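You operate a simulated robot arm through the tools that you are given. There is no shell and no other tool.

The job below is to be done with a simulated two-armed robot. You get a single attempt, and the scene is never put back.

Task
Put the white guide on the small grey tray. Take the pale-patched seal and leave it on the low shelf of the parts rack. Pick up the blue strainer tube with one hand, pass it to the other hand and put it on the shelf of the drying rack. Take the round yellow brush and put it in the white juice pail. Take the pink cloth and leave it on the top of the steel bench. Take the teal block and leave it on the cream tray. Take the blue nozzle and put it on the three-dot drip tray. Any order will do. Set down upright: blue nozzle.

The check looks at the end state, three seconds after you hand in, the way a careful person would. Anything else that was tipped, shoved, dropped, spilled or broken makes it a failure. Lids that push on must go on centred and level and be pressed home; caps that screw on are set level and turned clockwise until they are tight. Flat cloth is picked up by pressing the open fingertips on it (5 to 10 N) and closing them slowly along it; thin cloth reads only 2 to 8 mm in the jaws.

Robot
Two 7-joint arms with two-finger parallel grippers on one trunk, on a base that moves. Base frame: it is fixed to the floor where the robot stands at the start and does not move with it; the origin is under the middle of the robot, x ahead of it, y to its left, z up. Units: mm, rad, N and s.
The left shoulder is at the start at [60, 143, 935], the right one opposite. With the tool pointing down near the work surface each hand reaches from about 100 to 660 mm from the robot's upright axis, wherever it stands, measured 20 degrees to its own side. Places, roughly: blue nozzle (4x4x6 cm) [-4700, 2300, 900]; blue strainer tube [-1750, 2000, 1000]; cream tray (35x15x7 cm) [-2300, 1900, 800]; low shelf of the parts rack [-1700, 2000, 400]; pale-patched seal (7x7x2 cm) [-1300, 2200, 800]; pink cloth (9x7x3 cm) [-2400, 2100, 800]; round yellow brush (4x4x10 cm) [-2200, 2100, 900]; shelf of the drying rack [-1100, 2000, 400]; small grey tray (32x17x3 cm) [-1100, -1300, 500]; teal block (10x7x4 cm) [-4700, 2000, 900]; three-dot drip tray (15x13x3 cm) [-7200, -600, 500]; top of the steel bench [600, -500, 900]; white guide [750, 250, 750]; white juice pail [-1250, 2000, 1000]. Payload 1.57 kg a hand.
The TCP of each hand is the grasp point between the finger pads, 30 mm short of the fingertips. In the tool frame z runs along the fingers and y along their closing line. Largest opening 110 mm; finger width 24, thickness 12; the body of the gripper, 48 by 112 mm, starts 78 mm behind the TCP.
Orientation is told as [roll, pitch, yaw] about the base's x, y, z axes, in that order, counted from this pose: with the fingers straight down and closing along the base's y, the tool's x points along the base's -x, its y along +y and its z along -z.

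Tools
- The arms move only by the tool step_arm. It takes "left_commands", "right_commands" or both (then of equal length, played together; a hand with none holds still); each is a list of rows, each a list of 3 entries, a list of its own where there are three numbers: the shift along the tool's x, y, z in mm, then the turn, a rotation vector about the tool's x, y, z in rad, then the opening in per cent of the stroke, from 0 (shut) to 100 (fully open). In form: [[[x, y, z], [ax, ay, az], grip], ...]. A call has 1 to 20 rows; each row shifts and turns the commanded pose from where the row before left it, along the tool's axes as they then stand. A row lasts 0.2 s, in which the tool goes at most 50 mm and 0.15 rad; a call with a longer step from one row to the next is refused whole, and so is a gripper value outside its range. A pose out of reach is approached as far as the arm can. The call stops where the force on the tool passes 40 N (or 10 N more than at its start, if that is more) or the arm is blocked; 0.2 s more then pass. Each finger travels about 45 mm/s and halts on what it meets, pressing with about 23 N; the grip force reading is that of the motor and also rises with nothing between the fingers. The clock runs only during rows and for 0.2 s after the last one: add rows that do not move to give the fingers time. The reply holds the time, the measured pose of the TCP, the force on the tool along the base axes, the opening and the grip force, in the units named above and with some noise, with the torque about the TCP (base axes, N m) and any sound that the robot's microphone picked up, and new pictures: "pictures" is both (left out), scene, wrist or none (wrist: the cameras of the hands that moved).
- Cameras (640 x 400 px; columns grow to the right, rows downward): "scene" is now at [47.1, -21.6, 1546.9]; the picture's right is [-0.06, -1.00, 0.00], its down [-0.76, 0.04, -0.65] and it looks along [0.65, -0.04, -0.76] (base axes); focal length 287 px, centre (320, 200). "left" rides on the left gripper at [70, -16, -141] in its tool frame; the picture's right is [0.23, 0.97, 0.00], its down [-0.86, 0.20, -0.48] and it looks along [-0.47, 0.11, 0.88] (tool axes); focal length 222 px, centre (320, 200). "right" rides on the right gripper at [70, 16, -141] in its tool frame; the picture's right is [-0.23, 0.97, 0.00], its down [-0.86, -0.20, -0.48] and it looks along [-0.47, -0.11, 0.88] (tool axes); focal length 222 px, centre (320, 200). There is no depth. A picture from a camera that has moved, and an enlarged one, comes with that camera's place and axes in the base frame and with its lens. The place of the scene camera against the robot may be out by one fixed shift of up to 25 mm in any direction.
- lift_body(by): slides the trunk up (or, below 0, down) by that many mm; the arms and the scene camera ride with it, the base frame stays. It gives what a move gives, with no picture.
- steer(legs): drives the robot by 1 to 6 legs, each [ahead, left, turn to the left] in mm, mm and rad, along the robot's own axes; the way and the turn of a leg run together, so that a leg with both is an arc; at most 1500 mm and 3.142 rad a leg. The arms and the cameras ride along, it lands a little off, and it stops where it bumps. It gives what a move gives, and a new picture of the scene camera.
- head_to(pan, tilt): turns the head with the scene camera to pan (to the left, within 1.501 rad either way) and tilt (down, from -0.506 to 1.204), counted from straight ahead of the robot. It gives what a move gives, and a new picture of the scene camera.
- inspect(camera, box): a new picture of the part [left, top, right, bottom] of that camera's present view, enlarged. No time passes.
- job_done(): hands the job in; it is judged then, once.

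Places have to be worked out from the pictures, the camera data and where the tool is seen. Open the grippers and draw the arms clear of the work before you hand the job in, unless the task says otherwise.

The tools are called after "Emit:" as name(argument=value, ...) on one line, values as JSON. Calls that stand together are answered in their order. step_arm: Moves the arms, as the interface text tells. Its arguments: {"type":"object","properties":{"left_commands":{"type":"array","items":{"type":"array"}},"right_commands":{"type":"array","items":{"type":"array"}},"pictures":{"type":"string","enum":["both","scene","wrist","none"]}},"required":[]} The other tools are called the same way: lift_body (by) moves the trunk up or down; steer (legs) drives the base; head_to (pan, tilt) turns the head that bears the scene camera; inspect (camera, box) takes an enlarged picture of a part of a camera's view; job_done () hands the job in.

At the start:

```text
t: 0.0
left_tcp_pos: [460.9, 25.1, 1111.5]
left_tool_rot: [0.0, 0.0, 0.0]
left_wrist_force: [-0.2, -0.1, -0.2]
left_moment: [0.01, -0.01, -0.02]
left_grip_width: 109.8
left_finger_force: 0.2
right_tcp_pos: [381.9, -313.9, 1045.6]
right_tool_rot: [0.0, -0.002, -0.001]
right_wrist_force: [-0.4, -0.2, -0.5]
right_moment: [-0.01, 0.03, 0.0]
right_grip_width: 109.8
right_finger_force: 0.1
trunk travel left (down, up): [-534.0, 56.0]
robot x, y, heading: [-0.6, -2.4, -0.002]
head pan, tilt (commanded): [-0.058, 0.864]
```

scene: 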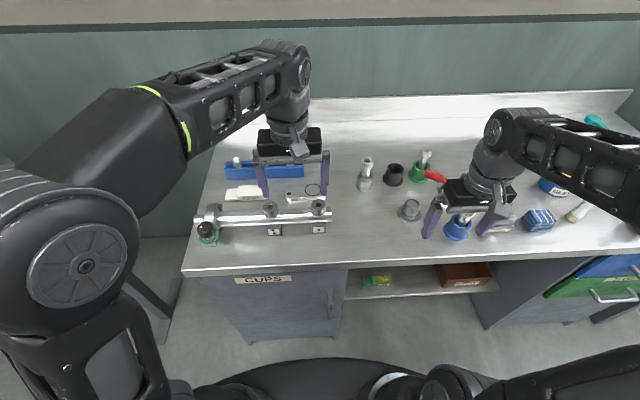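
right: 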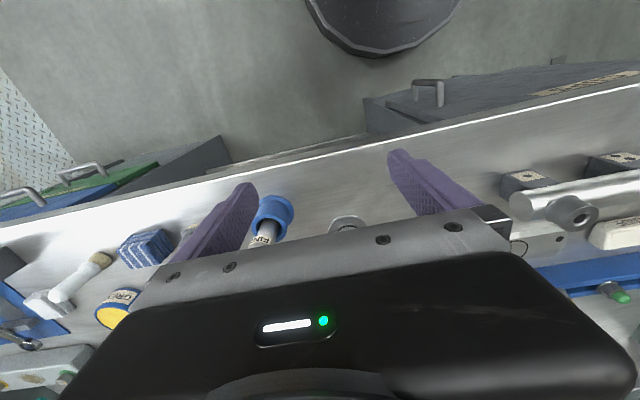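
left: 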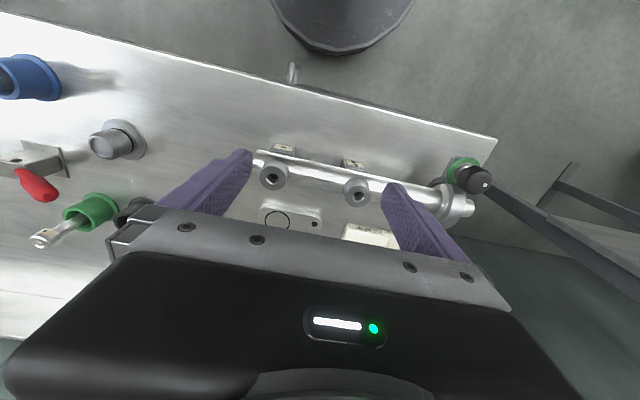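

The first pictures show a steel bench with several items; I'll enlarge the scene view to find the white guide near [750, 250, 750].

Emit:
inspect(camera="scene", box=[180, 130, 350, 260])

Emit:
inspect(camera="scene", box=[330, 90, 640, 300])

Emit:
inspect(camera="left", box=[220, 120, 500, 280])

```text
3.08 times, centred on (265, 195) of scene
camera zoom: at [47.1, -21.6, 1546.9], right [-0.06, -1.0, 0.0], down [-0.76, 0.04, -0.65], along [0.65, -0.04, -0.76], focal length 884 px, centre (489, 215)
```

zoom: 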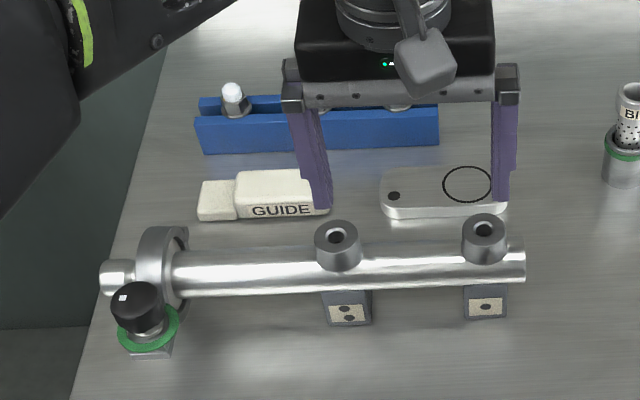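

```text
1.90 times, centred on (485, 195) of scene
camera zoom: at [47.1, -21.6, 1546.9], right [-0.06, -1.0, 0.0], down [-0.76, 0.04, -0.65], along [0.65, -0.04, -0.76], focal length 547 px, centre (6, 210)
```

zoom: 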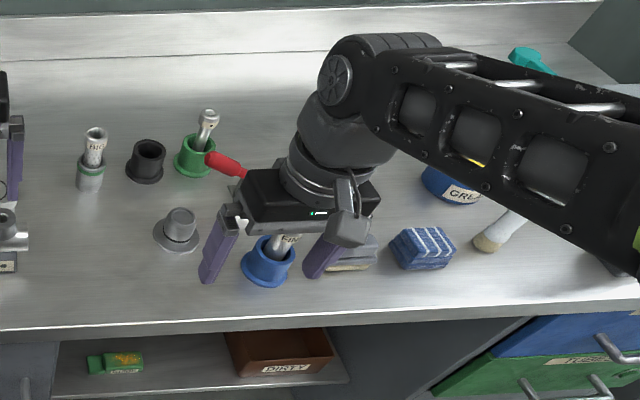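

```text
2.29 times, centred on (360, 200) of left
camera zoom: at [390.9, 9.1, 1253.7], right [-0.23, 0.97, 0.0], down [0.86, 0.2, 0.48], along [0.47, 0.11, -0.88], focal length 508 px, centre (229, 200)
```

zoom: 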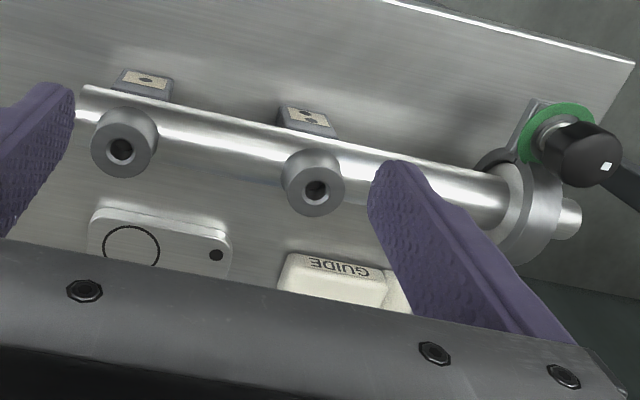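

The guide (labelled GUIDE) lies behind a steel pipe on the bench, at about x 635, y 165, and its long axis runs along y. I'll tilt the head down to see how much room there is between the base and the bench.

Emit:
head_to(pan=0.0, tilt=1.2)

```text
t: 0.8
left_tcp_pos: [460.4, 24.8, 1110.7]
left_tool_rot: [-0.001, -0.001, 0.0]
left_wrist_force: [0.2, -0.3, -0.4]
left_moment: [0.03, -0.02, 0.0]
left_grip_width: 110.3
left_finger_force: 0.0
right_tcp_pos: [381.7, -312.7, 1044.5]
right_tool_rot: [0.001, 0.0, 0.001]
right_wrist_force: [-0.6, 0.8, -0.3]
right_moment: [-0.02, -0.02, 0.0]
right_grip_width: 110.0
right_finger_force: 0.0
trunk travel left (down, up): [-534.0, 56.0]
robot x, y, heading: [0.4, -0.8, 0.0]
head pan, tilt (commanded): [0.0, 1.201]
camera scene: at [25.8, -17.2, 1524.4], right [0.0, -1.0, 0.0], down [-0.93, 0.0, -0.36], along [0.36, 0.0, -0.93], focal length 287 px, centre (320, 200)
```

scene: 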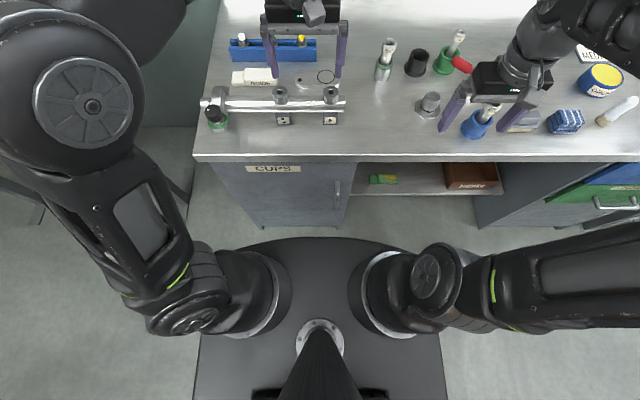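

There is about 120 mm between the base and the cabinet foot. I'll drive ahead 70 mm so the guide is comfortably within reach; the hands are well above the items.

Emit:
steer(legs=[[70, 0, 0]])

```text
t: 1.8
left_tcp_pos: [531.9, 24.8, 1109.2]
left_tool_rot: [0.0, 0.003, 0.002]
left_wrist_force: [0.2, -0.2, 0.0]
left_moment: [-0.01, 0.03, 0.0]
left_grip_width: 110.1
left_finger_force: 0.1
right_tcp_pos: [453.9, -312.7, 1044.0]
right_tool_rot: [0.0, 0.001, 0.0]
right_wrist_force: [0.6, 0.0, 0.2]
right_moment: [-0.03, 0.04, 0.01]
right_grip_width: 110.1
right_finger_force: 0.0
trunk travel left (down, up): [-534.0, 56.0]
robot x, y, heading: [69.1, -1.7, 0.001]
head pan, tilt (commanded): [0.0, 1.201]
camera scene: at [98.2, -17.2, 1524.3], right [0.0, -1.0, 0.0], down [-0.93, 0.0, -0.36], along [0.36, 0.0, -0.93], focal length 287 px, centre (320, 200)
```

scene: 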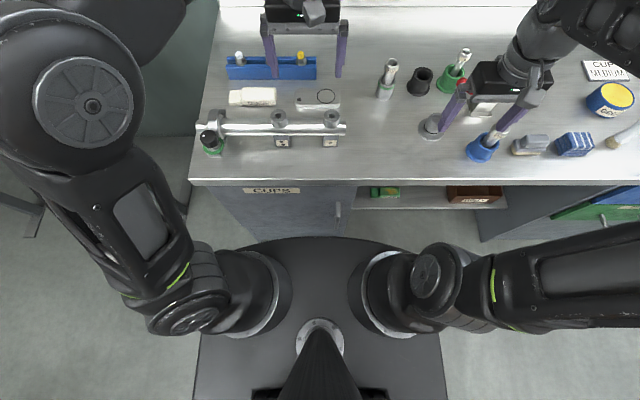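

The guide is now nearer, at about (640, 175). I'll move the left hand above it at its present height and take a wrist picture.

Emit:
step_arm(left_commands=[[[-22, 30, 0], [0, 0, 0], 100], [[-22, 30, 0], [0, 0, 0], 100], [[-22, 30, 0], [0, 0, 0], 100], [[-22, 30, 0], [0, 0, 0], 100], [[-22, 30, 0], [0, 0, 0], 100], [[0, 0, 0], [0, 0, -0.15], 100], [[0, 0, 0], [0, 0, -0.15], 100], [[0, 0, 0], [0, 0, -0.15], 100], [[0, 0, 0], [0, 0, -0.15], 100], [[0, 0, 0], [0, 0, -0.15], 100], [[0, 0, 0], [0, 0, -0.15], 100], [[0, 0, 0], [0, 0, -0.15], 100], [[0, 0, 0], [0, 0, -0.15], 100], [[0, 0, 0], [0, 0, -0.15], 100], [[0, 0, 0], [0, 0, -0.15], 100], [[0, 0, 0], [0, 0, -0.07], 100]])

```text
t: 5.2
left_tcp_pos: [577.9, 91.7, 1111.3]
left_tool_rot: [-0.008, -0.001, 1.422]
left_wrist_force: [0.6, -0.6, -0.5]
left_moment: [-0.01, 0.0, 0.02]
left_grip_width: 109.9
left_finger_force: 0.1
left hand out of reach, approached as far as the arm can: row 3, 4, 5, 6
right_tcp_pos: [451.9, -311.8, 1045.3]
right_tool_rot: [0.0, 0.0, 0.001]
right_wrist_force: [-0.1, 0.0, 0.4]
right_moment: [0.0, -0.01, 0.0]
right_grip_width: 110.0
right_finger_force: 0.0
trunk travel left (down, up): [-534.0, 56.0]
robot x, y, heading: [69.7, 1.9, 0.0]
head pan, tilt (commanded): [0.0, 1.201]
camera scene: at [96.3, -17.2, 1524.3], right [0.0, -1.0, 0.0], down [-0.93, 0.0, -0.36], along [0.36, 0.0, -0.93], focal length 287 px, centre (320, 200)
camera left: at [582.8, 20.0, 1254.5], right [-1.0, -0.08, -0.01], down [-0.07, 0.88, 0.48], along [-0.03, 0.48, -0.88], focal length 222 px, centre (320, 200)
```

scene: 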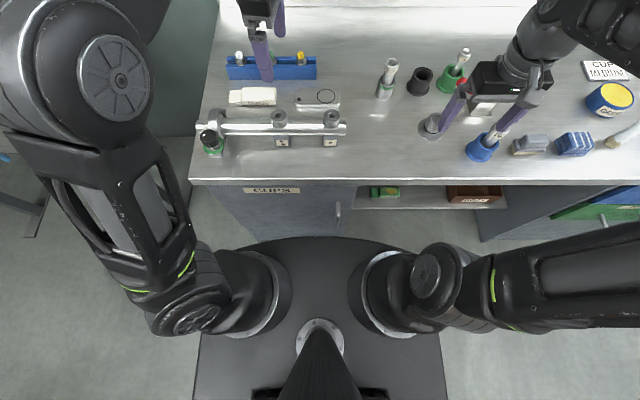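
left: 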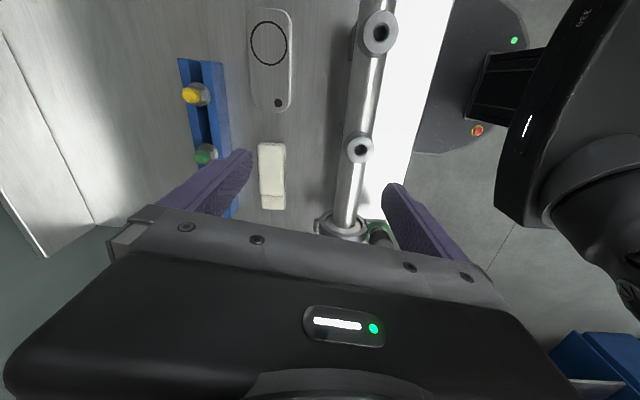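

The upper pose was short of reach, so the left hand stopped at (578, 92). I'll lower the hand 100 mm, finish the yaw to 90°, then shift toward the guide at about (658, 182).

Emit:
step_arm(left_commands=[[[0, 0, 25], [0, 0, -0.148], 70], [[0, 0, 25], [0, 0, 0], 70], [[0, 0, 25], [0, 0, 0], 70], [[0, 0, 25], [0, 0, 0], 70], [[-30, -27, 0], [0, 0, 0], 70], [[-30, -27, 0], [0, 0, 0], 70], [[-20, -26, 0], [0, 0, 0], 70], [[0, 0, 0], [0, 0, 0], 70]])

```text
t: 7.0
left_tcp_pos: [659.8, 170.4, 1013.7]
left_tool_rot: [-0.007, 0.003, 1.566]
left_wrist_force: [0.3, 0.2, -0.6]
left_moment: [-0.02, -0.07, -0.01]
left_grip_width: 77.0
left_finger_force: 0.0
right_tcp_pos: [451.1, -312.6, 1045.7]
right_tool_rot: [0.001, 0.002, 0.0]
right_wrist_force: [0.1, 0.5, -0.3]
right_moment: [0.01, -0.02, 0.01]
right_grip_width: 110.1
right_finger_force: 0.1
trunk travel left (down, up): [-534.0, 56.0]
robot x, y, heading: [70.8, -0.5, 0.003]
head pan, tilt (commanded): [0.0, 1.201]
camera scene: at [95.9, -17.4, 1524.3], right [0.0, -1.0, 0.0], down [-0.93, 0.0, -0.36], along [0.36, 0.0, -0.93], focal length 287 px, centre (320, 200)
camera left: at [673.9, 100.3, 1156.4], right [-0.97, -0.22, -0.01], down [-0.2, 0.86, 0.48], along [-0.1, 0.47, -0.88], focal length 222 px, centre (320, 200)
```

scene: 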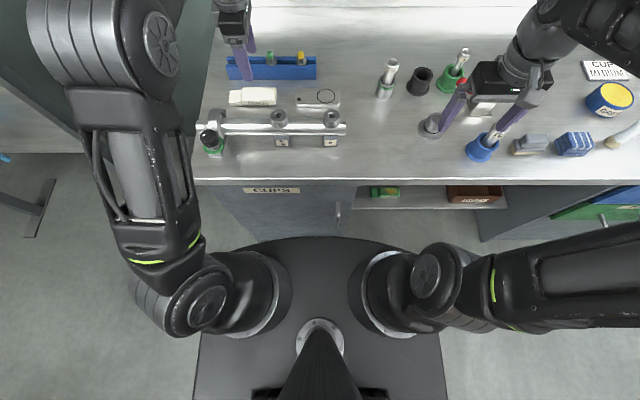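
left: 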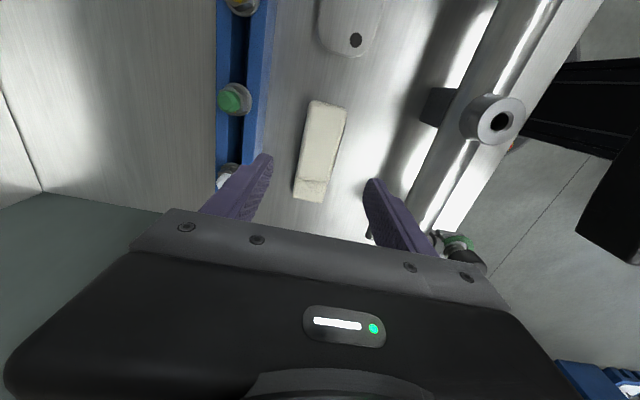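

The guide is centred between the fingers, aligned with y; I judge the bench top at about z 875. The fingers clear the blue rack and the pipe, so I'll lower 80 mm and look again.

Emit:
step_arm(left_commands=[[[0, 0, 20], [0, 0, 0], 70], [[0, 0, 20], [0, 0, 0], 70], [[0, 0, 20], [0, 0, 0], 70], [[0, 0, 15], [0, 0, 0], 70], [[0, 0, 5], [0, 0, 0], 70]], pictures="wrist")

```text
t: 8.2
left_tcp_pos: [658.7, 170.3, 931.0]
left_tool_rot: [-0.008, 0.001, 1.567]
left_wrist_force: [-0.6, 0.0, 0.4]
left_moment: [0.0, -0.01, 0.0]
left_grip_width: 77.2
left_finger_force: 0.1
right_tcp_pos: [451.9, -312.0, 1043.7]
right_tool_rot: [0.001, 0.001, 0.0]
right_wrist_force: [-0.1, -0.7, 0.2]
right_moment: [-0.01, -0.02, -0.02]
right_grip_width: 110.1
right_finger_force: 0.1
trunk travel left (down, up): [-534.0, 56.0]
robot x, y, heading: [69.2, 1.1, 0.004]
head pan, tilt (commanded): [0.0, 1.201]
camera left: at [674.7, 100.8, 1074.6], right [-0.97, -0.22, -0.01], down [-0.2, 0.86, 0.48], along [-0.1, 0.47, -0.88], focal length 222 px, centre (320, 200)
```

left: 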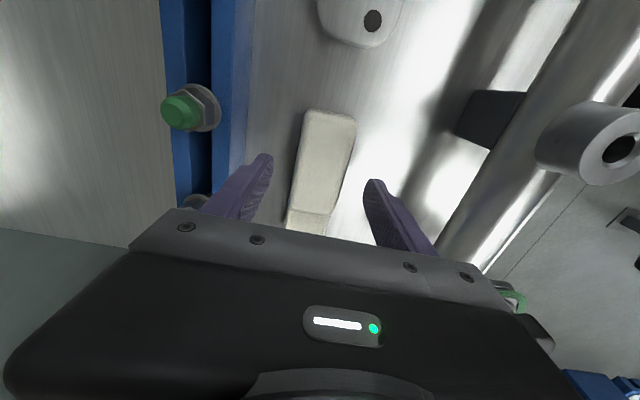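

The guide still looks some way below the fingertips. I'll lower another 30 mm in small steps and check.

Emit:
step_arm(left_commands=[[[0, 0, 10], [0, 0, 0], 70], [[0, 0, 10], [0, 0, 0], 70], [[0, 0, 10], [0, 0, 0], 70], [[0, 0, 0], [0, 0, 0], 70]], pictures="both")

Emit:
inspect(camera="left", box=[200, 80, 440, 240])

```text
t: 9.2
left_tcp_pos: [659.9, 170.3, 901.7]
left_tool_rot: [-0.007, 0.002, 1.569]
left_wrist_force: [-1.0, -0.2, -0.6]
left_moment: [0.0, -0.05, 0.02]
left_grip_width: 77.0
left_finger_force: 0.0
right_tcp_pos: [452.4, -313.2, 1044.0]
right_tool_rot: [0.002, 0.0, 0.0]
right_wrist_force: [-0.8, -0.2, 0.7]
right_moment: [0.01, -0.02, -0.02]
right_grip_width: 110.1
right_finger_force: 0.1
trunk travel left (down, up): [-534.0, 56.0]
robot x, y, heading: [70.4, -1.9, 0.001]
head pan, tilt (commanded): [0.0, 1.201]
camera scene: at [96.3, -17.2, 1524.3], right [0.0, -1.0, 0.0], down [-0.93, 0.0, -0.36], along [0.36, 0.0, -0.93], focal length 287 px, centre (320, 200)
camera left: at [674.4, 100.4, 1044.6], right [-0.97, -0.22, -0.01], down [-0.2, 0.86, 0.48], along [-0.1, 0.47, -0.88], focal length 222 px, centre (320, 200)
```

scene: 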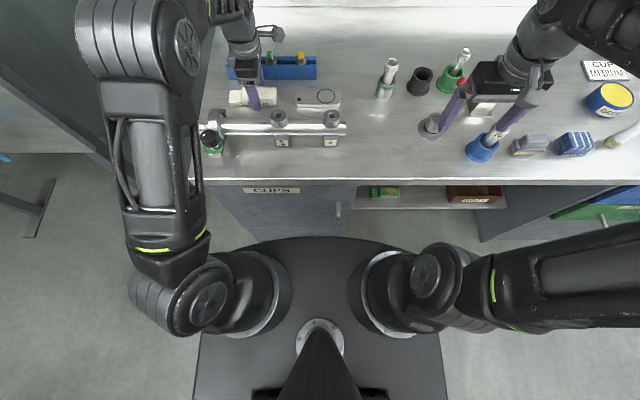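
left: 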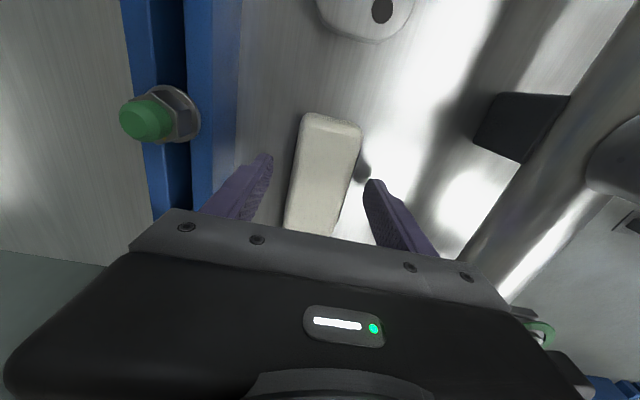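

```text
2.50 times, centred on (320, 160) of left
camera zoom: at [674.4, 100.4, 1044.6], right [-0.97, -0.22, -0.01], down [-0.2, 0.86, 0.48], along [-0.1, 0.47, -0.88], focal length 555 px, centre (320, 300)
```

zoom: 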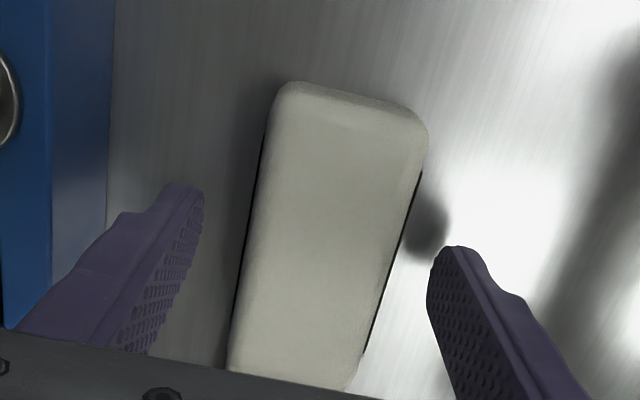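

A faint contact shadow suggests the tips are perhaps 15–25 mm above the bench. I'll go down 12 mm slowly and look again.

Emit:
step_arm(left_commands=[[[0, 0, 6], [0, 0, 0], 70], [[0, 0, 6], [0, 0, 0], 70], [[0, 0, 0], [0, 0, 0], 70]], pictures="none")

Emit:
inspect(camera="left", box=[200, 80, 440, 240])

```text
t: 10.0
left_tcp_pos: [658.4, 171.9, 890.0]
left_tool_rot: [-0.006, 0.001, 1.566]
left_wrist_force: [-0.4, 0.4, 2.4]
left_moment: [0.04, 0.09, 0.02]
left_grip_width: 76.9
left_finger_force: 0.0
right_tcp_pos: [451.5, -312.5, 1044.6]
right_tool_rot: [0.001, 0.0, -0.001]
right_wrist_force: [0.0, -0.6, -0.3]
right_moment: [-0.01, 0.01, -0.01]
right_grip_width: 110.0
right_finger_force: 0.2
trunk travel left (down, up): [-534.0, 56.0]
robot x, y, heading: [67.7, 0.3, -0.003]
head pan, tilt (commanded): [0.0, 1.201]
```

```text
2.50 times, centred on (320, 160) of left
camera zoom: at [673.9, 101.8, 1033.3], right [-0.97, -0.22, -0.01], down [-0.2, 0.86, 0.48], along [-0.1, 0.47, -0.88], focal length 555 px, centre (320, 300)
```

zoom: 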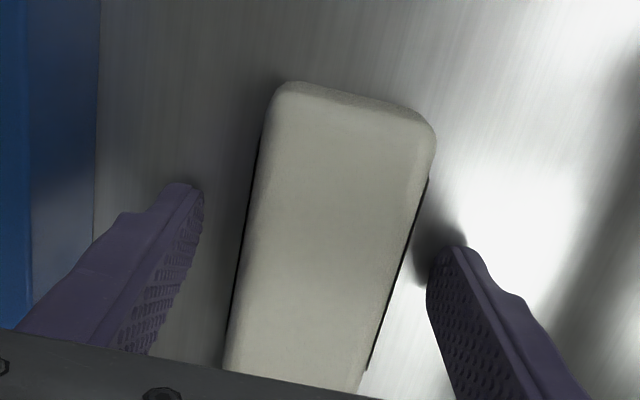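

A 2.4 N upward force shows the tips just touching the bench (surface about z 860). I'll raise 2 mm and close on the guide.

Emit:
step_arm(left_commands=[[[0, 0, -2], [0, 0, 0], 60], [[0, 0, 0], [0, 0, 0], 45], [[0, 0, 0], [0, 0, 0], 30], [[0, 0, 0], [0, 0, 0], 15], [[0, 0, 0], [0, 0, 0], 0], [[0, 0, 0], [0, 0, 0], 0], [[0, 0, 0], [0, 0, 0], 0]], pictures="wrist")

```text
t: 11.6
left_tcp_pos: [659.9, 171.1, 891.9]
left_tool_rot: [-0.008, 0.001, 1.568]
left_wrist_force: [0.0, 0.3, 1.4]
left_moment: [0.03, 0.01, -0.03]
left_grip_width: 45.5
left_finger_force: 22.9
right_tcp_pos: [451.9, -312.6, 1043.7]
right_tool_rot: [-0.001, 0.0, 0.001]
right_wrist_force: [0.8, 0.6, 0.5]
right_moment: [0.01, 0.01, -0.01]
right_grip_width: 110.0
right_finger_force: 0.2
trunk travel left (down, up): [-534.0, 56.0]
robot x, y, heading: [67.6, -0.3, 0.003]
head pan, tilt (commanded): [0.0, 1.201]
camera left: at [674.1, 102.0, 1035.4], right [-0.97, -0.22, -0.01], down [-0.2, 0.86, 0.48], along [-0.1, 0.47, -0.88], focal length 222 px, centre (320, 200)
```

left: 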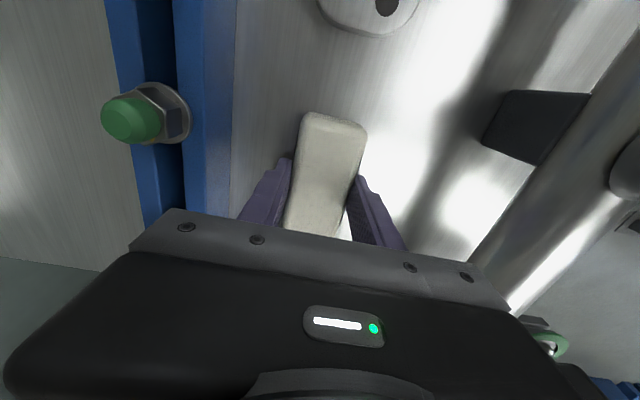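

The guide is gripped (45.5 mm wide, 23 N). I'll lift it straight up.

Emit:
step_arm(left_commands=[[[0, 0, -10], [0, 0, 0], 0], [[0, 0, -20], [0, 0, 0], 0], [[0, 0, -25], [0, 0, 0], 0], [[0, 0, -25], [0, 0, 0], 0], [[0, 0, -25], [0, 0, 0], 0], [[0, 0, -15], [0, 0, 0], 0], [[0, 0, 0], [0, 0, 0], 0]])

```text
t: 13.2
left_tcp_pos: [659.2, 171.6, 1012.7]
left_tool_rot: [-0.008, 0.0, 1.566]
left_wrist_force: [-0.1, -0.2, 0.1]
left_moment: [-0.01, 0.02, 0.0]
left_grip_width: 0.3
left_finger_force: 21.2
right_tcp_pos: [451.8, -312.2, 1044.1]
right_tool_rot: [0.001, 0.0, 0.001]
right_wrist_force: [-0.6, 0.2, 0.5]
right_moment: [0.03, 0.01, 0.01]
right_grip_width: 110.5
right_finger_force: 0.1
trunk travel left (down, up): [-534.0, 56.0]
robot x, y, heading: [68.2, 1.3, -0.0]
head pan, tilt (commanded): [0.0, 1.201]
camera scene: at [96.4, -17.1, 1524.3], right [0.0, -1.0, 0.0], down [-0.93, 0.0, -0.36], along [0.36, 0.0, -0.93], focal length 287 px, centre (320, 200)
camera left: at [673.8, 101.6, 1155.1], right [-0.97, -0.22, -0.01], down [-0.2, 0.86, 0.48], along [-0.1, 0.47, -0.88], focal length 222 px, centre (320, 200)
```

scene: 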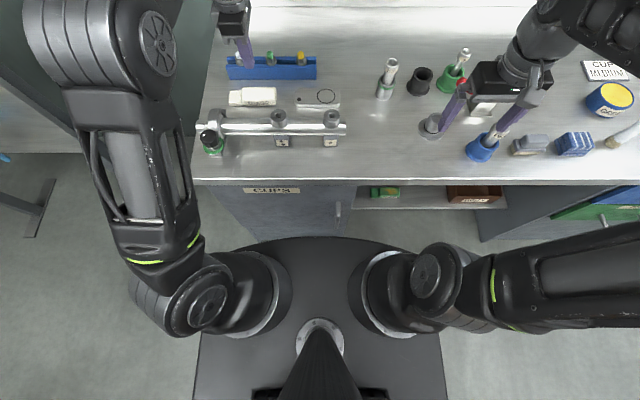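
left: 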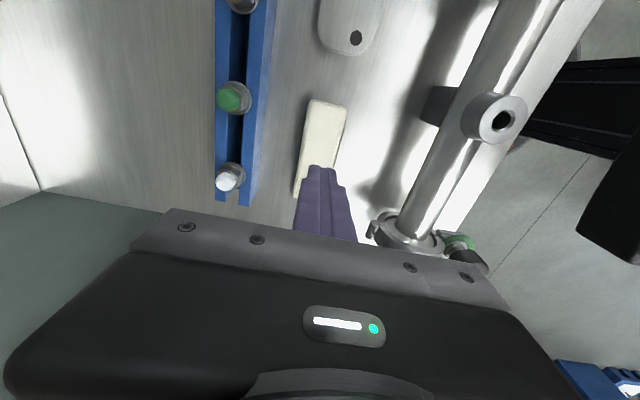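

The guide slipped out of the jaws and stayed in its place; I had only its rounded top edge. I'll open, go down again and deeper, watching the force.

Emit:
step_arm(left_commands=[[[0, 0, 0], [0, 0, 0], 30], [[0, 0, 10], [0, 0, 0], 60], [[0, 0, 20], [0, 0, 0], 70], [[0, 0, 25], [0, 0, 0], 70], [[0, 0, 25], [0, 0, 0], 70], [[0, 0, 25], [0, 0, 0], 70], [[0, 0, 12], [0, 0, 0], 70], [[0, 0, 5], [0, 0, 0], 70], [[0, 0, 3], [0, 0, 0], 70], [[0, 0, 0], [0, 0, 0], 70]], pictures="wrist")

```text
t: 15.4
left_tcp_pos: [659.2, 171.0, 891.4]
left_tool_rot: [-0.013, 0.003, 1.567]
left_wrist_force: [0.4, 1.7, 27.9]
left_moment: [0.11, 1.29, -0.04]
left_grip_width: 77.0
left_finger_force: 0.1
right_tcp_pos: [449.9, -312.3, 1044.6]
right_tool_rot: [0.001, -0.001, 0.0]
right_wrist_force: [-0.4, 0.0, 0.1]
right_moment: [-0.01, 0.02, 0.0]
right_grip_width: 110.0
right_finger_force: 0.0
trunk travel left (down, up): [-534.0, 56.0]
robot x, y, heading: [69.4, 0.1, 0.001]
head pan, tilt (commanded): [0.0, 1.201]
camera left: at [673.4, 101.7, 1033.5], right [-0.97, -0.22, -0.01], down [-0.2, 0.86, 0.48], along [-0.1, 0.47, -0.88], focal length 222 px, centre (320, 200)
```

left: 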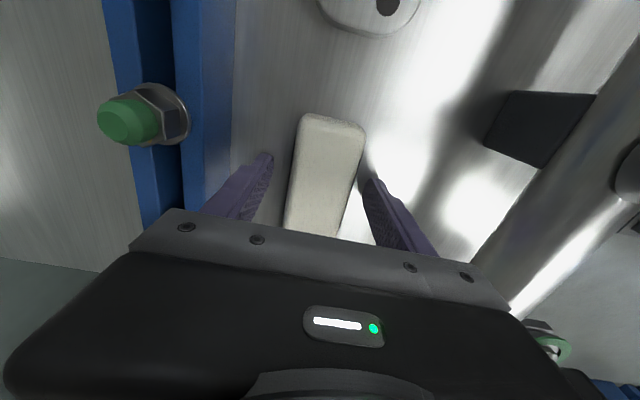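

The tips are on the bench (28 N on the −x finger), so depth was fine. Let me look closely at the guide's shape before gripping again.

Emit:
inspect(camera="left", box=[220, 90, 420, 250])

Emit:
inspect(camera="scene", box=[200, 50, 350, 150])

```text
2.50 times, centred on (320, 170) of left
camera zoom: at [673.4, 101.7, 1033.5], right [-0.97, -0.22, -0.01], down [-0.2, 0.86, 0.48], along [-0.1, 0.47, -0.88], focal length 555 px, centre (320, 275)
```

zoom: 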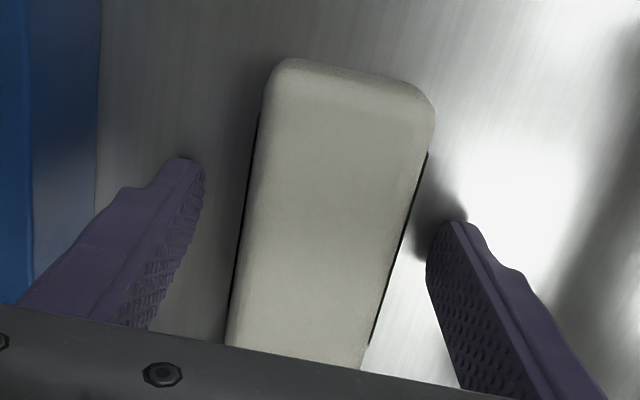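

```text
4.00 times, centred on (275, 100) of scene
camera zoom: at [94.0, -17.7, 1524.8], right [0.0, -1.0, 0.0], down [-0.93, 0.0, -0.36], along [0.36, 0.0, -0.93], focal length 1149 px, centre (500, 600)
```

zoom: 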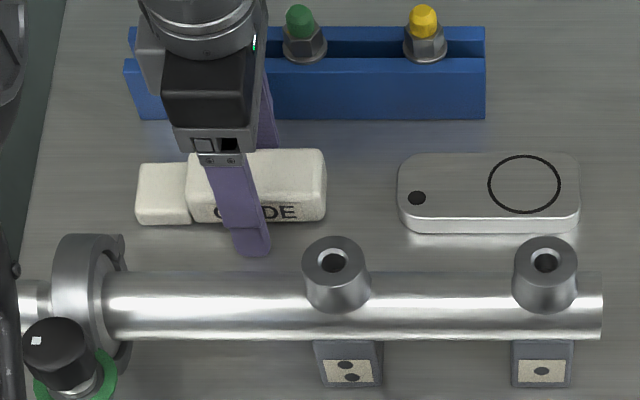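

The guide is a rounded block with a smaller step at its +y end. I'll raise 1 mm off the bench, close again, and lift very slowly while reading the force.

Emit:
step_arm(left_commands=[[[0, 0, -2], [0, 0, 0], 60], [[0, 0, 0], [0, 0, 0], 45], [[0, 0, 0], [0, 0, 0], 30], [[0, 0, 0], [0, 0, 0], 15], [[0, 0, 0], [0, 0, 0], 0], [[0, 0, 0], [0, 0, 0], 0], [[0, 0, 0], [0, 0, 0], 0], [[0, 0, 0], [0, 0, 0], 0], [[0, 0, 0], [0, 0, 0], 0]], pictures="none")

Emit:
step_arm(left_commands=[[[0, 0, -2], [0, 0, 0], 0], [[0, 0, -2], [0, 0, 0], 0], [[0, 0, 0], [0, 0, 0], 0]], pictures="wrist")

```text
t: 17.4
left_tcp_pos: [657.7, 170.6, 890.8]
left_tool_rot: [-0.009, -0.002, 1.566]
left_wrist_force: [-12.8, 0.1, 17.3]
left_moment: [0.05, 0.97, 0.03]
left_grip_width: 45.6
left_finger_force: 22.9
right_tcp_pos: [449.7, -312.7, 1045.6]
right_tool_rot: [-0.001, -0.003, 0.0]
right_wrist_force: [-0.4, -0.4, 1.1]
right_moment: [0.01, 0.0, 0.0]
right_grip_width: 110.3
right_finger_force: 0.1
trunk travel left (down, up): [-534.0, 56.0]
robot x, y, heading: [69.0, -2.4, -0.001]
head pan, tilt (commanded): [0.0, 1.201]
```

```text
t: 18.2
left_tcp_pos: [659.2, 171.2, 893.1]
left_tool_rot: [-0.008, -0.001, 1.567]
left_wrist_force: [0.0, 0.0, -0.6]
left_moment: [0.0, 0.05, -0.03]
left_grip_width: 45.5
left_finger_force: 22.4
right_tcp_pos: [452.0, -311.6, 1043.5]
right_tool_rot: [-0.001, 0.0, 0.0]
right_wrist_force: [0.0, 0.0, 0.9]
right_moment: [0.01, -0.01, -0.01]
right_grip_width: 110.1
right_finger_force: 0.1
trunk travel left (down, up): [-534.0, 56.0]
robot x, y, heading: [70.8, 2.8, -0.006]
head pan, tilt (commanded): [0.0, 1.201]
camera left: at [675.4, 101.8, 1035.5], right [-0.97, -0.22, -0.01], down [-0.2, 0.86, 0.48], along [-0.1, 0.47, -0.88], focal length 222 px, centre (320, 200)
```

left: 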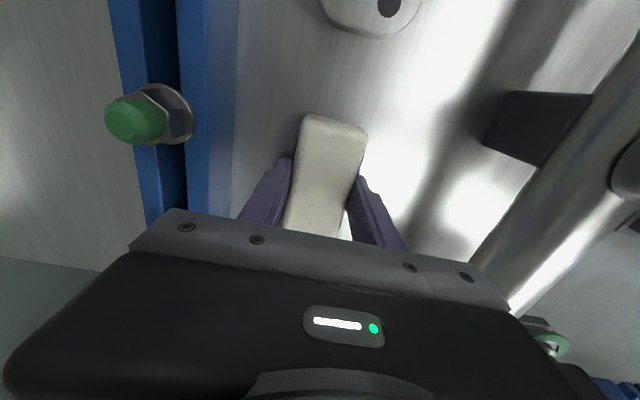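

Holding at 45.5 mm with no load shown yet. I'll keep lifting slowly, 3 mm per row.

Emit:
step_arm(left_commands=[[[0, 0, -3], [0, 0, 0], 0], [[0, 0, -3], [0, 0, 0], 0], [[0, 0, 0], [0, 0, 0], 0]], pictures="wrist")

Emit:
step_arm(left_commands=[[[0, 0, -3], [0, 0, 0], 0], [[0, 0, -3], [0, 0, 0], 0], [[0, 0, 0], [0, 0, 0], 0]], pictures="wrist")

```text
t: 19.0
left_tcp_pos: [659.3, 171.6, 898.9]
left_tool_rot: [-0.008, 0.001, 1.569]
left_wrist_force: [-0.5, 0.6, -1.4]
left_moment: [-0.03, -0.01, 0.02]
left_grip_width: 45.3
left_finger_force: 23.2
right_tcp_pos: [451.4, -313.4, 1044.7]
right_tool_rot: [-0.001, -0.001, 0.0]
right_wrist_force: [-0.4, 0.0, -1.0]
right_moment: [0.0, -0.03, 0.01]
right_grip_width: 110.0
right_finger_force: 0.1
trunk travel left (down, up): [-534.0, 56.0]
robot x, y, heading: [68.9, -3.3, 0.0]
head pan, tilt (commanded): [0.0, 1.201]
camera left: at [674.7, 101.4, 1041.7], right [-0.97, -0.22, -0.01], down [-0.2, 0.86, 0.48], along [-0.1, 0.47, -0.88], focal length 222 px, centre (320, 200)
```

left: 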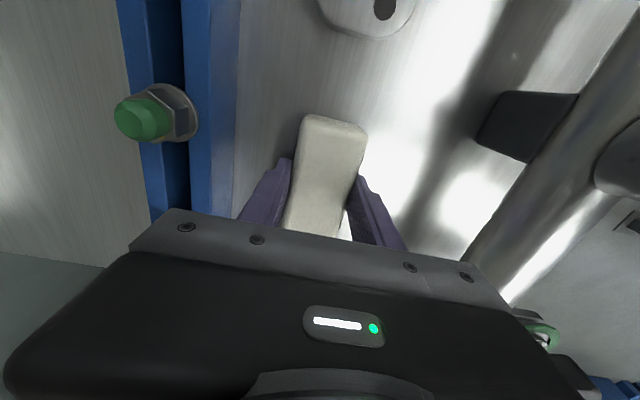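

```text
t: 19.8
left_tcp_pos: [658.7, 170.9, 904.9]
left_tool_rot: [-0.006, -0.001, 1.567]
left_wrist_force: [0.1, -0.2, -1.8]
left_moment: [0.01, 0.01, -0.01]
left_grip_width: 45.6
left_finger_force: 23.2
right_tcp_pos: [452.8, -313.0, 1044.6]
right_tool_rot: [0.0, 0.001, 0.0]
right_wrist_force: [0.2, -0.5, -0.3]
right_moment: [-0.01, 0.0, 0.01]
right_grip_width: 109.8
right_finger_force: 0.0
trunk travel left (down, up): [-534.0, 56.0]
robot x, y, heading: [68.0, -1.3, -0.0]
head pan, tilt (commanded): [0.0, 1.201]
camera left: at [674.0, 101.0, 1048.2], right [-0.97, -0.22, -0.01], down [-0.2, 0.86, 0.48], along [-0.1, 0.47, -0.88], focal length 222 px, centre (320, 200)
```

left: 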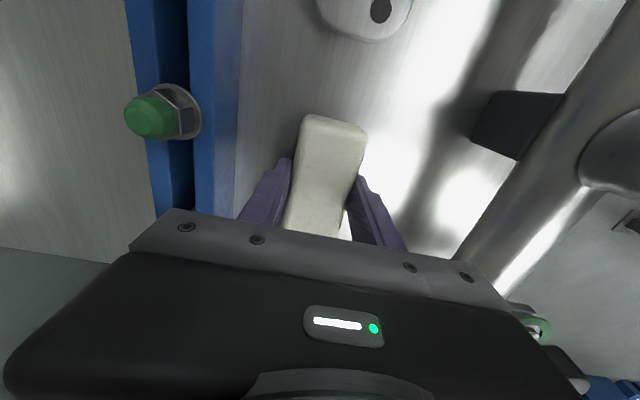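

The guide is rising with the hand (background shifts, guide fixed in view, about 1.5 N load). I'll continue lifting gently.

Emit:
step_arm(left_commands=[[[0, 0, -5], [0, 0, 0], 0], [[0, 0, -6], [0, 0, 0], 0], [[0, 0, -8], [0, 0, 0], 0], [[0, 0, -8], [0, 0, 0], 0], [[0, 0, -8], [0, 0, 0], 0], [[0, 0, -8], [0, 0, 0], 0], [[0, 0, -8], [0, 0, 0], 0], [[0, 0, -8], [0, 0, 0], 0], [[0, 0, -6], [0, 0, 0], 0], [[0, 0, -4], [0, 0, 0], 0], [[0, 0, 0], [0, 0, 0], 0]])

```text
t: 22.2
left_tcp_pos: [660.2, 171.9, 974.4]
left_tool_rot: [-0.008, -0.001, 1.567]
left_wrist_force: [0.6, 0.1, -1.7]
left_moment: [-0.03, 0.02, -0.01]
left_grip_width: 45.7
left_finger_force: 22.8
right_tcp_pos: [453.3, -313.2, 1045.5]
right_tool_rot: [0.002, 0.0, 0.001]
right_wrist_force: [0.1, 0.5, -0.3]
right_moment: [0.03, 0.03, 0.0]
right_grip_width: 110.0
right_finger_force: 0.2
trunk travel left (down, up): [-534.0, 56.0]
robot x, y, heading: [72.0, 1.0, 0.0]
head pan, tilt (commanded): [0.0, 1.201]
camera scene: at [96.5, -17.1, 1524.3], right [0.0, -1.0, 0.0], down [-0.93, 0.0, -0.36], along [0.36, 0.0, -0.93], focal length 287 px, centre (320, 200)
camera left: at [674.4, 101.9, 1117.2], right [-0.97, -0.22, -0.01], down [-0.2, 0.86, 0.48], along [-0.1, 0.47, -0.88], focal length 222 px, centre (320, 200)
```

scene: 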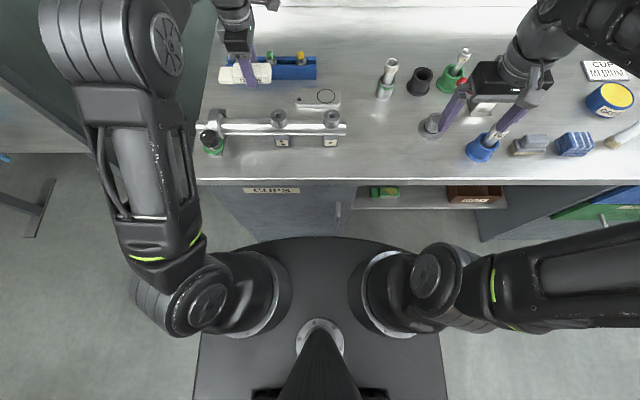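
left: 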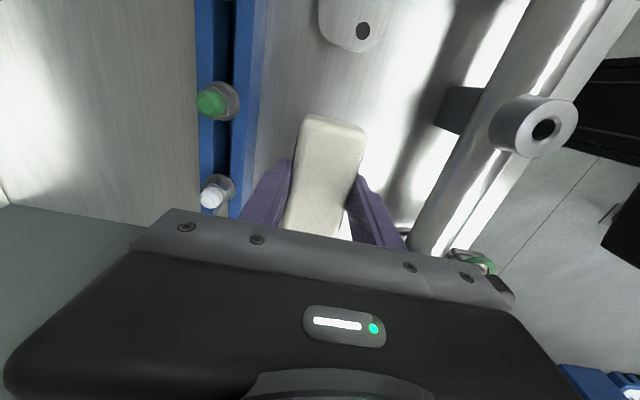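

The guide is firmly held. I'll raise it 60 mm more, then draw both hands back toward the robot for driving.

Emit:
step_arm(left_commands=[[[0, 0, -8], [0, 0, 0], 0], [[0, 0, -10], [0, 0, 0], 0], [[0, 0, -10], [0, 0, 0], 0], [[0, 0, -10], [0, 0, 0], 0], [[0, 0, -10], [0, 0, 0], 0], [[0, 0, -10], [0, 0, 0], 0], [[0, 10, -5], [0, 0, 0], 0], [[0, 15, 0], [0, 0, 0], 0], [[0, 20, 0], [0, 0, 0], 0], [[0, 20, 0], [0, 0, 0], 0], [[0, 20, 0], [0, 0, 0], 0], [[0, 20, 0], [0, 0, 0], 0], [[0, 20, 0], [0, 0, 0], 0], [[0, 20, 0], [0, 0, 0], 0], [[0, 20, 0], [0, 0, 0], 0], [[0, 20, 0], [0, 0, 0], 0], [[0, 20, 0], [0, 0, 0], 0], [[0, 15, 0], [0, 0, 0], 0], [[0, 10, 0], [0, 0, 0], 0], [[0, 0, 0], [0, 0, 0], 0]], right_commands=[[[0, 0, -8], [0, 0, 0], 100], [[0, 0, -5], [0, 0, 0], 100], [[5, 0, 0], [0, 0, 0], 100], [[10, 0, 0], [0, 0, 0], 100], [[10, 0, 0], [0, 0, 0], 100], [[10, 0, 0], [0, 0, 0], 100], [[10, 0, 0], [0, 0, 0], 80], [[10, 0, 0], [0, 0, 0], 50], [[10, 0, 0], [0, 0, 0], 50], [[10, 0, 0], [0, 0, 0], 50], [[10, 0, 0], [0, 0, 0], 50], [[10, 0, 0], [0, 0, 0], 50], [[10, 0, 0], [0, 0, 0], 50], [[10, 0, 0], [0, 0, 0], 50], [[10, 0, 0], [0, 0, 0], 50], [[5, 0, 0], [0, 0, 0], 50], [[0, 0, 0], [0, 0, 0], 50], [[0, 0, 0], [0, 0, 0], 50], [[0, 0, 0], [0, 0, 0], 50], [[0, 0, 0], [0, 0, 0], 50]])

```text
t: 26.4
left_tcp_pos: [429.0, 172.5, 1034.8]
left_tool_rot: [-0.006, -0.001, 1.566]
left_wrist_force: [-0.4, 0.3, -0.7]
left_moment: [-0.01, -0.01, -0.02]
left_grip_width: 45.6
left_finger_force: 22.9
right_tcp_pos: [323.5, -312.3, 1056.7]
right_tool_rot: [-0.001, 0.0, 0.0]
right_wrist_force: [0.2, -0.9, 0.7]
right_moment: [0.03, -0.02, 0.01]
right_grip_width: 54.9
right_finger_force: 0.1
trunk travel left (down, up): [-534.0, 56.0]
robot x, y, heading: [72.5, 2.2, -0.001]
head pan, tilt (commanded): [0.0, 1.201]
camera scene: at [96.5, -17.1, 1524.3], right [0.0, -1.0, 0.0], down [-0.93, 0.0, -0.36], along [0.36, 0.0, -0.93], focal length 287 px, centre (320, 200)
camera right: at [254.0, -295.7, 1199.3], right [0.23, 0.97, 0.0], down [0.86, -0.2, 0.48], along [0.47, -0.11, -0.88], focal length 222 px, centre (320, 200)
camera left: at [444.0, 102.0, 1178.6], right [-0.97, -0.22, -0.01], down [-0.2, 0.86, 0.48], along [-0.1, 0.47, -0.88], focal length 222 px, centre (320, 200)
```

scene: 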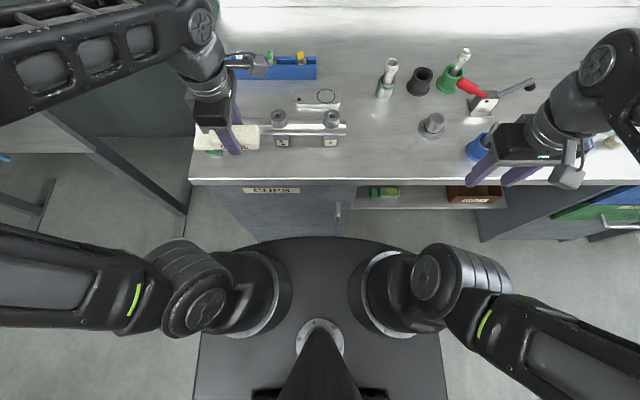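
right: 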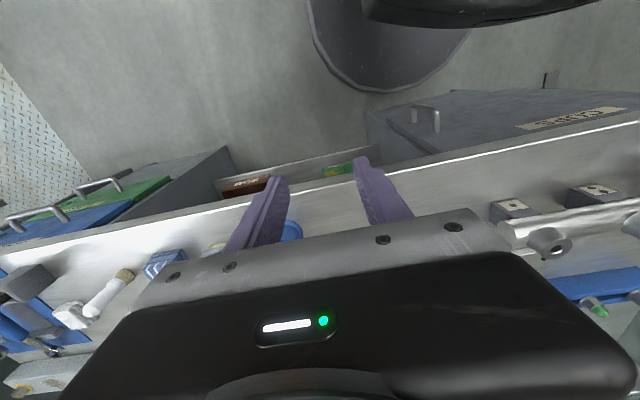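
left: 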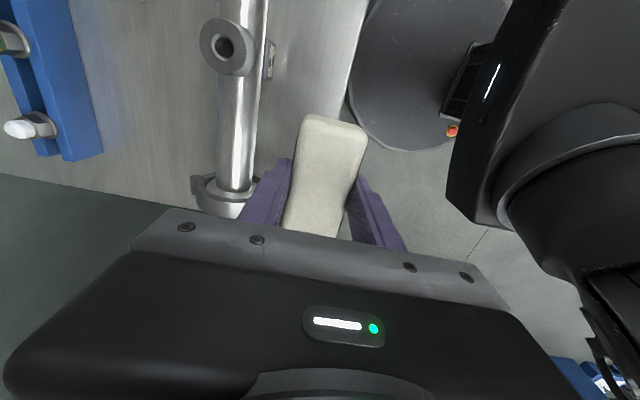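

The guide is in hand and both hands are drawn in. Now I'll look around with the head to learn the room before driving.

Emit:
head_to(pan=1.5, tilt=0.35)

Emit:
head_to(pan=-1.5, tilt=0.35)

```text
t: 28.0
left_tcp_pos: [428.0, 171.2, 1036.4]
left_tool_rot: [-0.007, -0.001, 1.569]
left_wrist_force: [-0.7, -0.9, -0.9]
left_moment: [0.0, 0.03, 0.0]
left_grip_width: 45.3
left_finger_force: 23.2
right_tcp_pos: [322.6, -312.4, 1058.0]
right_tool_rot: [0.0, -0.002, 0.0]
right_wrist_force: [0.2, -0.4, -0.2]
right_moment: [0.0, -0.01, -0.01]
right_grip_width: 55.1
right_finger_force: 0.1
trunk travel left (down, up): [-534.0, 56.0]
robot x, y, heading: [73.3, -0.1, -0.004]
head pan, tilt (commanded): [1.499, 0.351]
camera scene: at [47.2, 75.8, 1591.6], right [1.0, -0.07, 0.0], down [-0.02, -0.34, -0.94], along [0.07, 0.94, -0.34], focal length 287 px, centre (320, 200)
```

scene: 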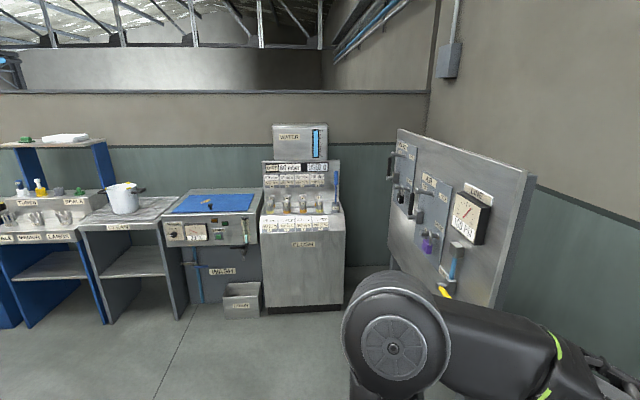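

```text
t: 30.6
left_tcp_pos: [428.8, 171.8, 1036.1]
left_tool_rot: [-0.008, 0.001, 1.566]
left_wrist_force: [0.3, 0.3, -1.8]
left_moment: [0.01, -0.01, -0.02]
left_grip_width: 45.7
left_finger_force: 22.8
right_tcp_pos: [322.9, -312.1, 1058.0]
right_tool_rot: [-0.002, -0.001, 0.0]
right_wrist_force: [0.0, -0.5, -0.5]
right_moment: [0.03, 0.02, -0.02]
right_grip_width: 55.0
right_finger_force: 0.0
trunk travel left (down, up): [-534.0, 56.0]
robot x, y, heading: [70.7, -0.3, 0.0]
head pan, tilt (commanded): [-1.499, 0.351]
camera scene: at [47.2, -109.9, 1591.7], right [-1.0, -0.07, 0.0], down [-0.02, 0.34, -0.94], along [0.07, -0.94, -0.34], focal length 287 px, centre (320, 200)
```

scene: 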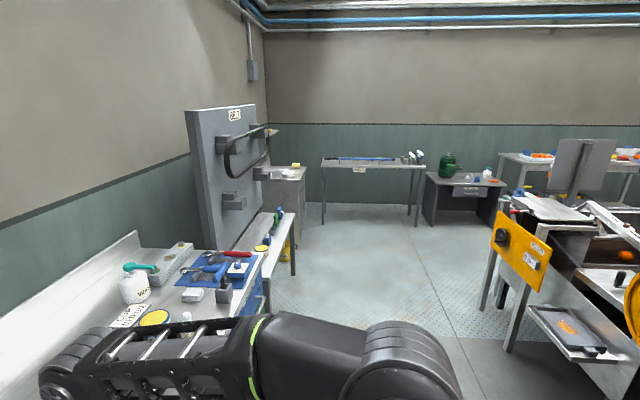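

I see the pail and benches along the left wall, and on the right a machine with a low grey tray around (-1130, -1310, 500). I'll zoom in on it.

Emit:
inspect(camera="scene", box=[470, 180, 640, 400])

Emit:
inspect(camera="scene", box=[260, 110, 640, 260])

```text
1.82 times, centred on (555, 290) of scene
camera zoom: at [47.2, -109.9, 1591.7], right [-1.0, -0.07, 0.0], down [-0.02, 0.34, -0.94], along [0.07, -0.94, -0.34], focal length 522 px, centre (-107, 36)
```

zoom: 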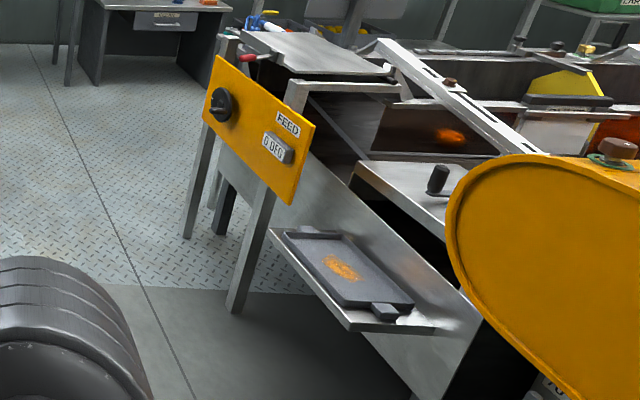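

```text
1.68 times, centred on (450, 185) of scene
camera zoom: at [47.2, -109.9, 1591.7], right [-1.0, -0.07, 0.0], down [-0.02, 0.34, -0.94], along [0.07, -0.94, -0.34], focal length 484 px, centre (101, 225)
```

zoom: 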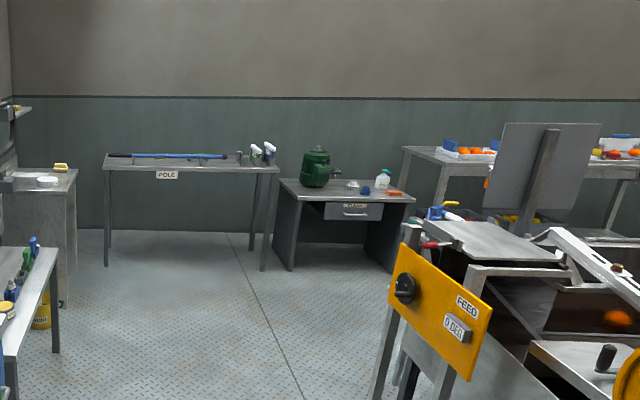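

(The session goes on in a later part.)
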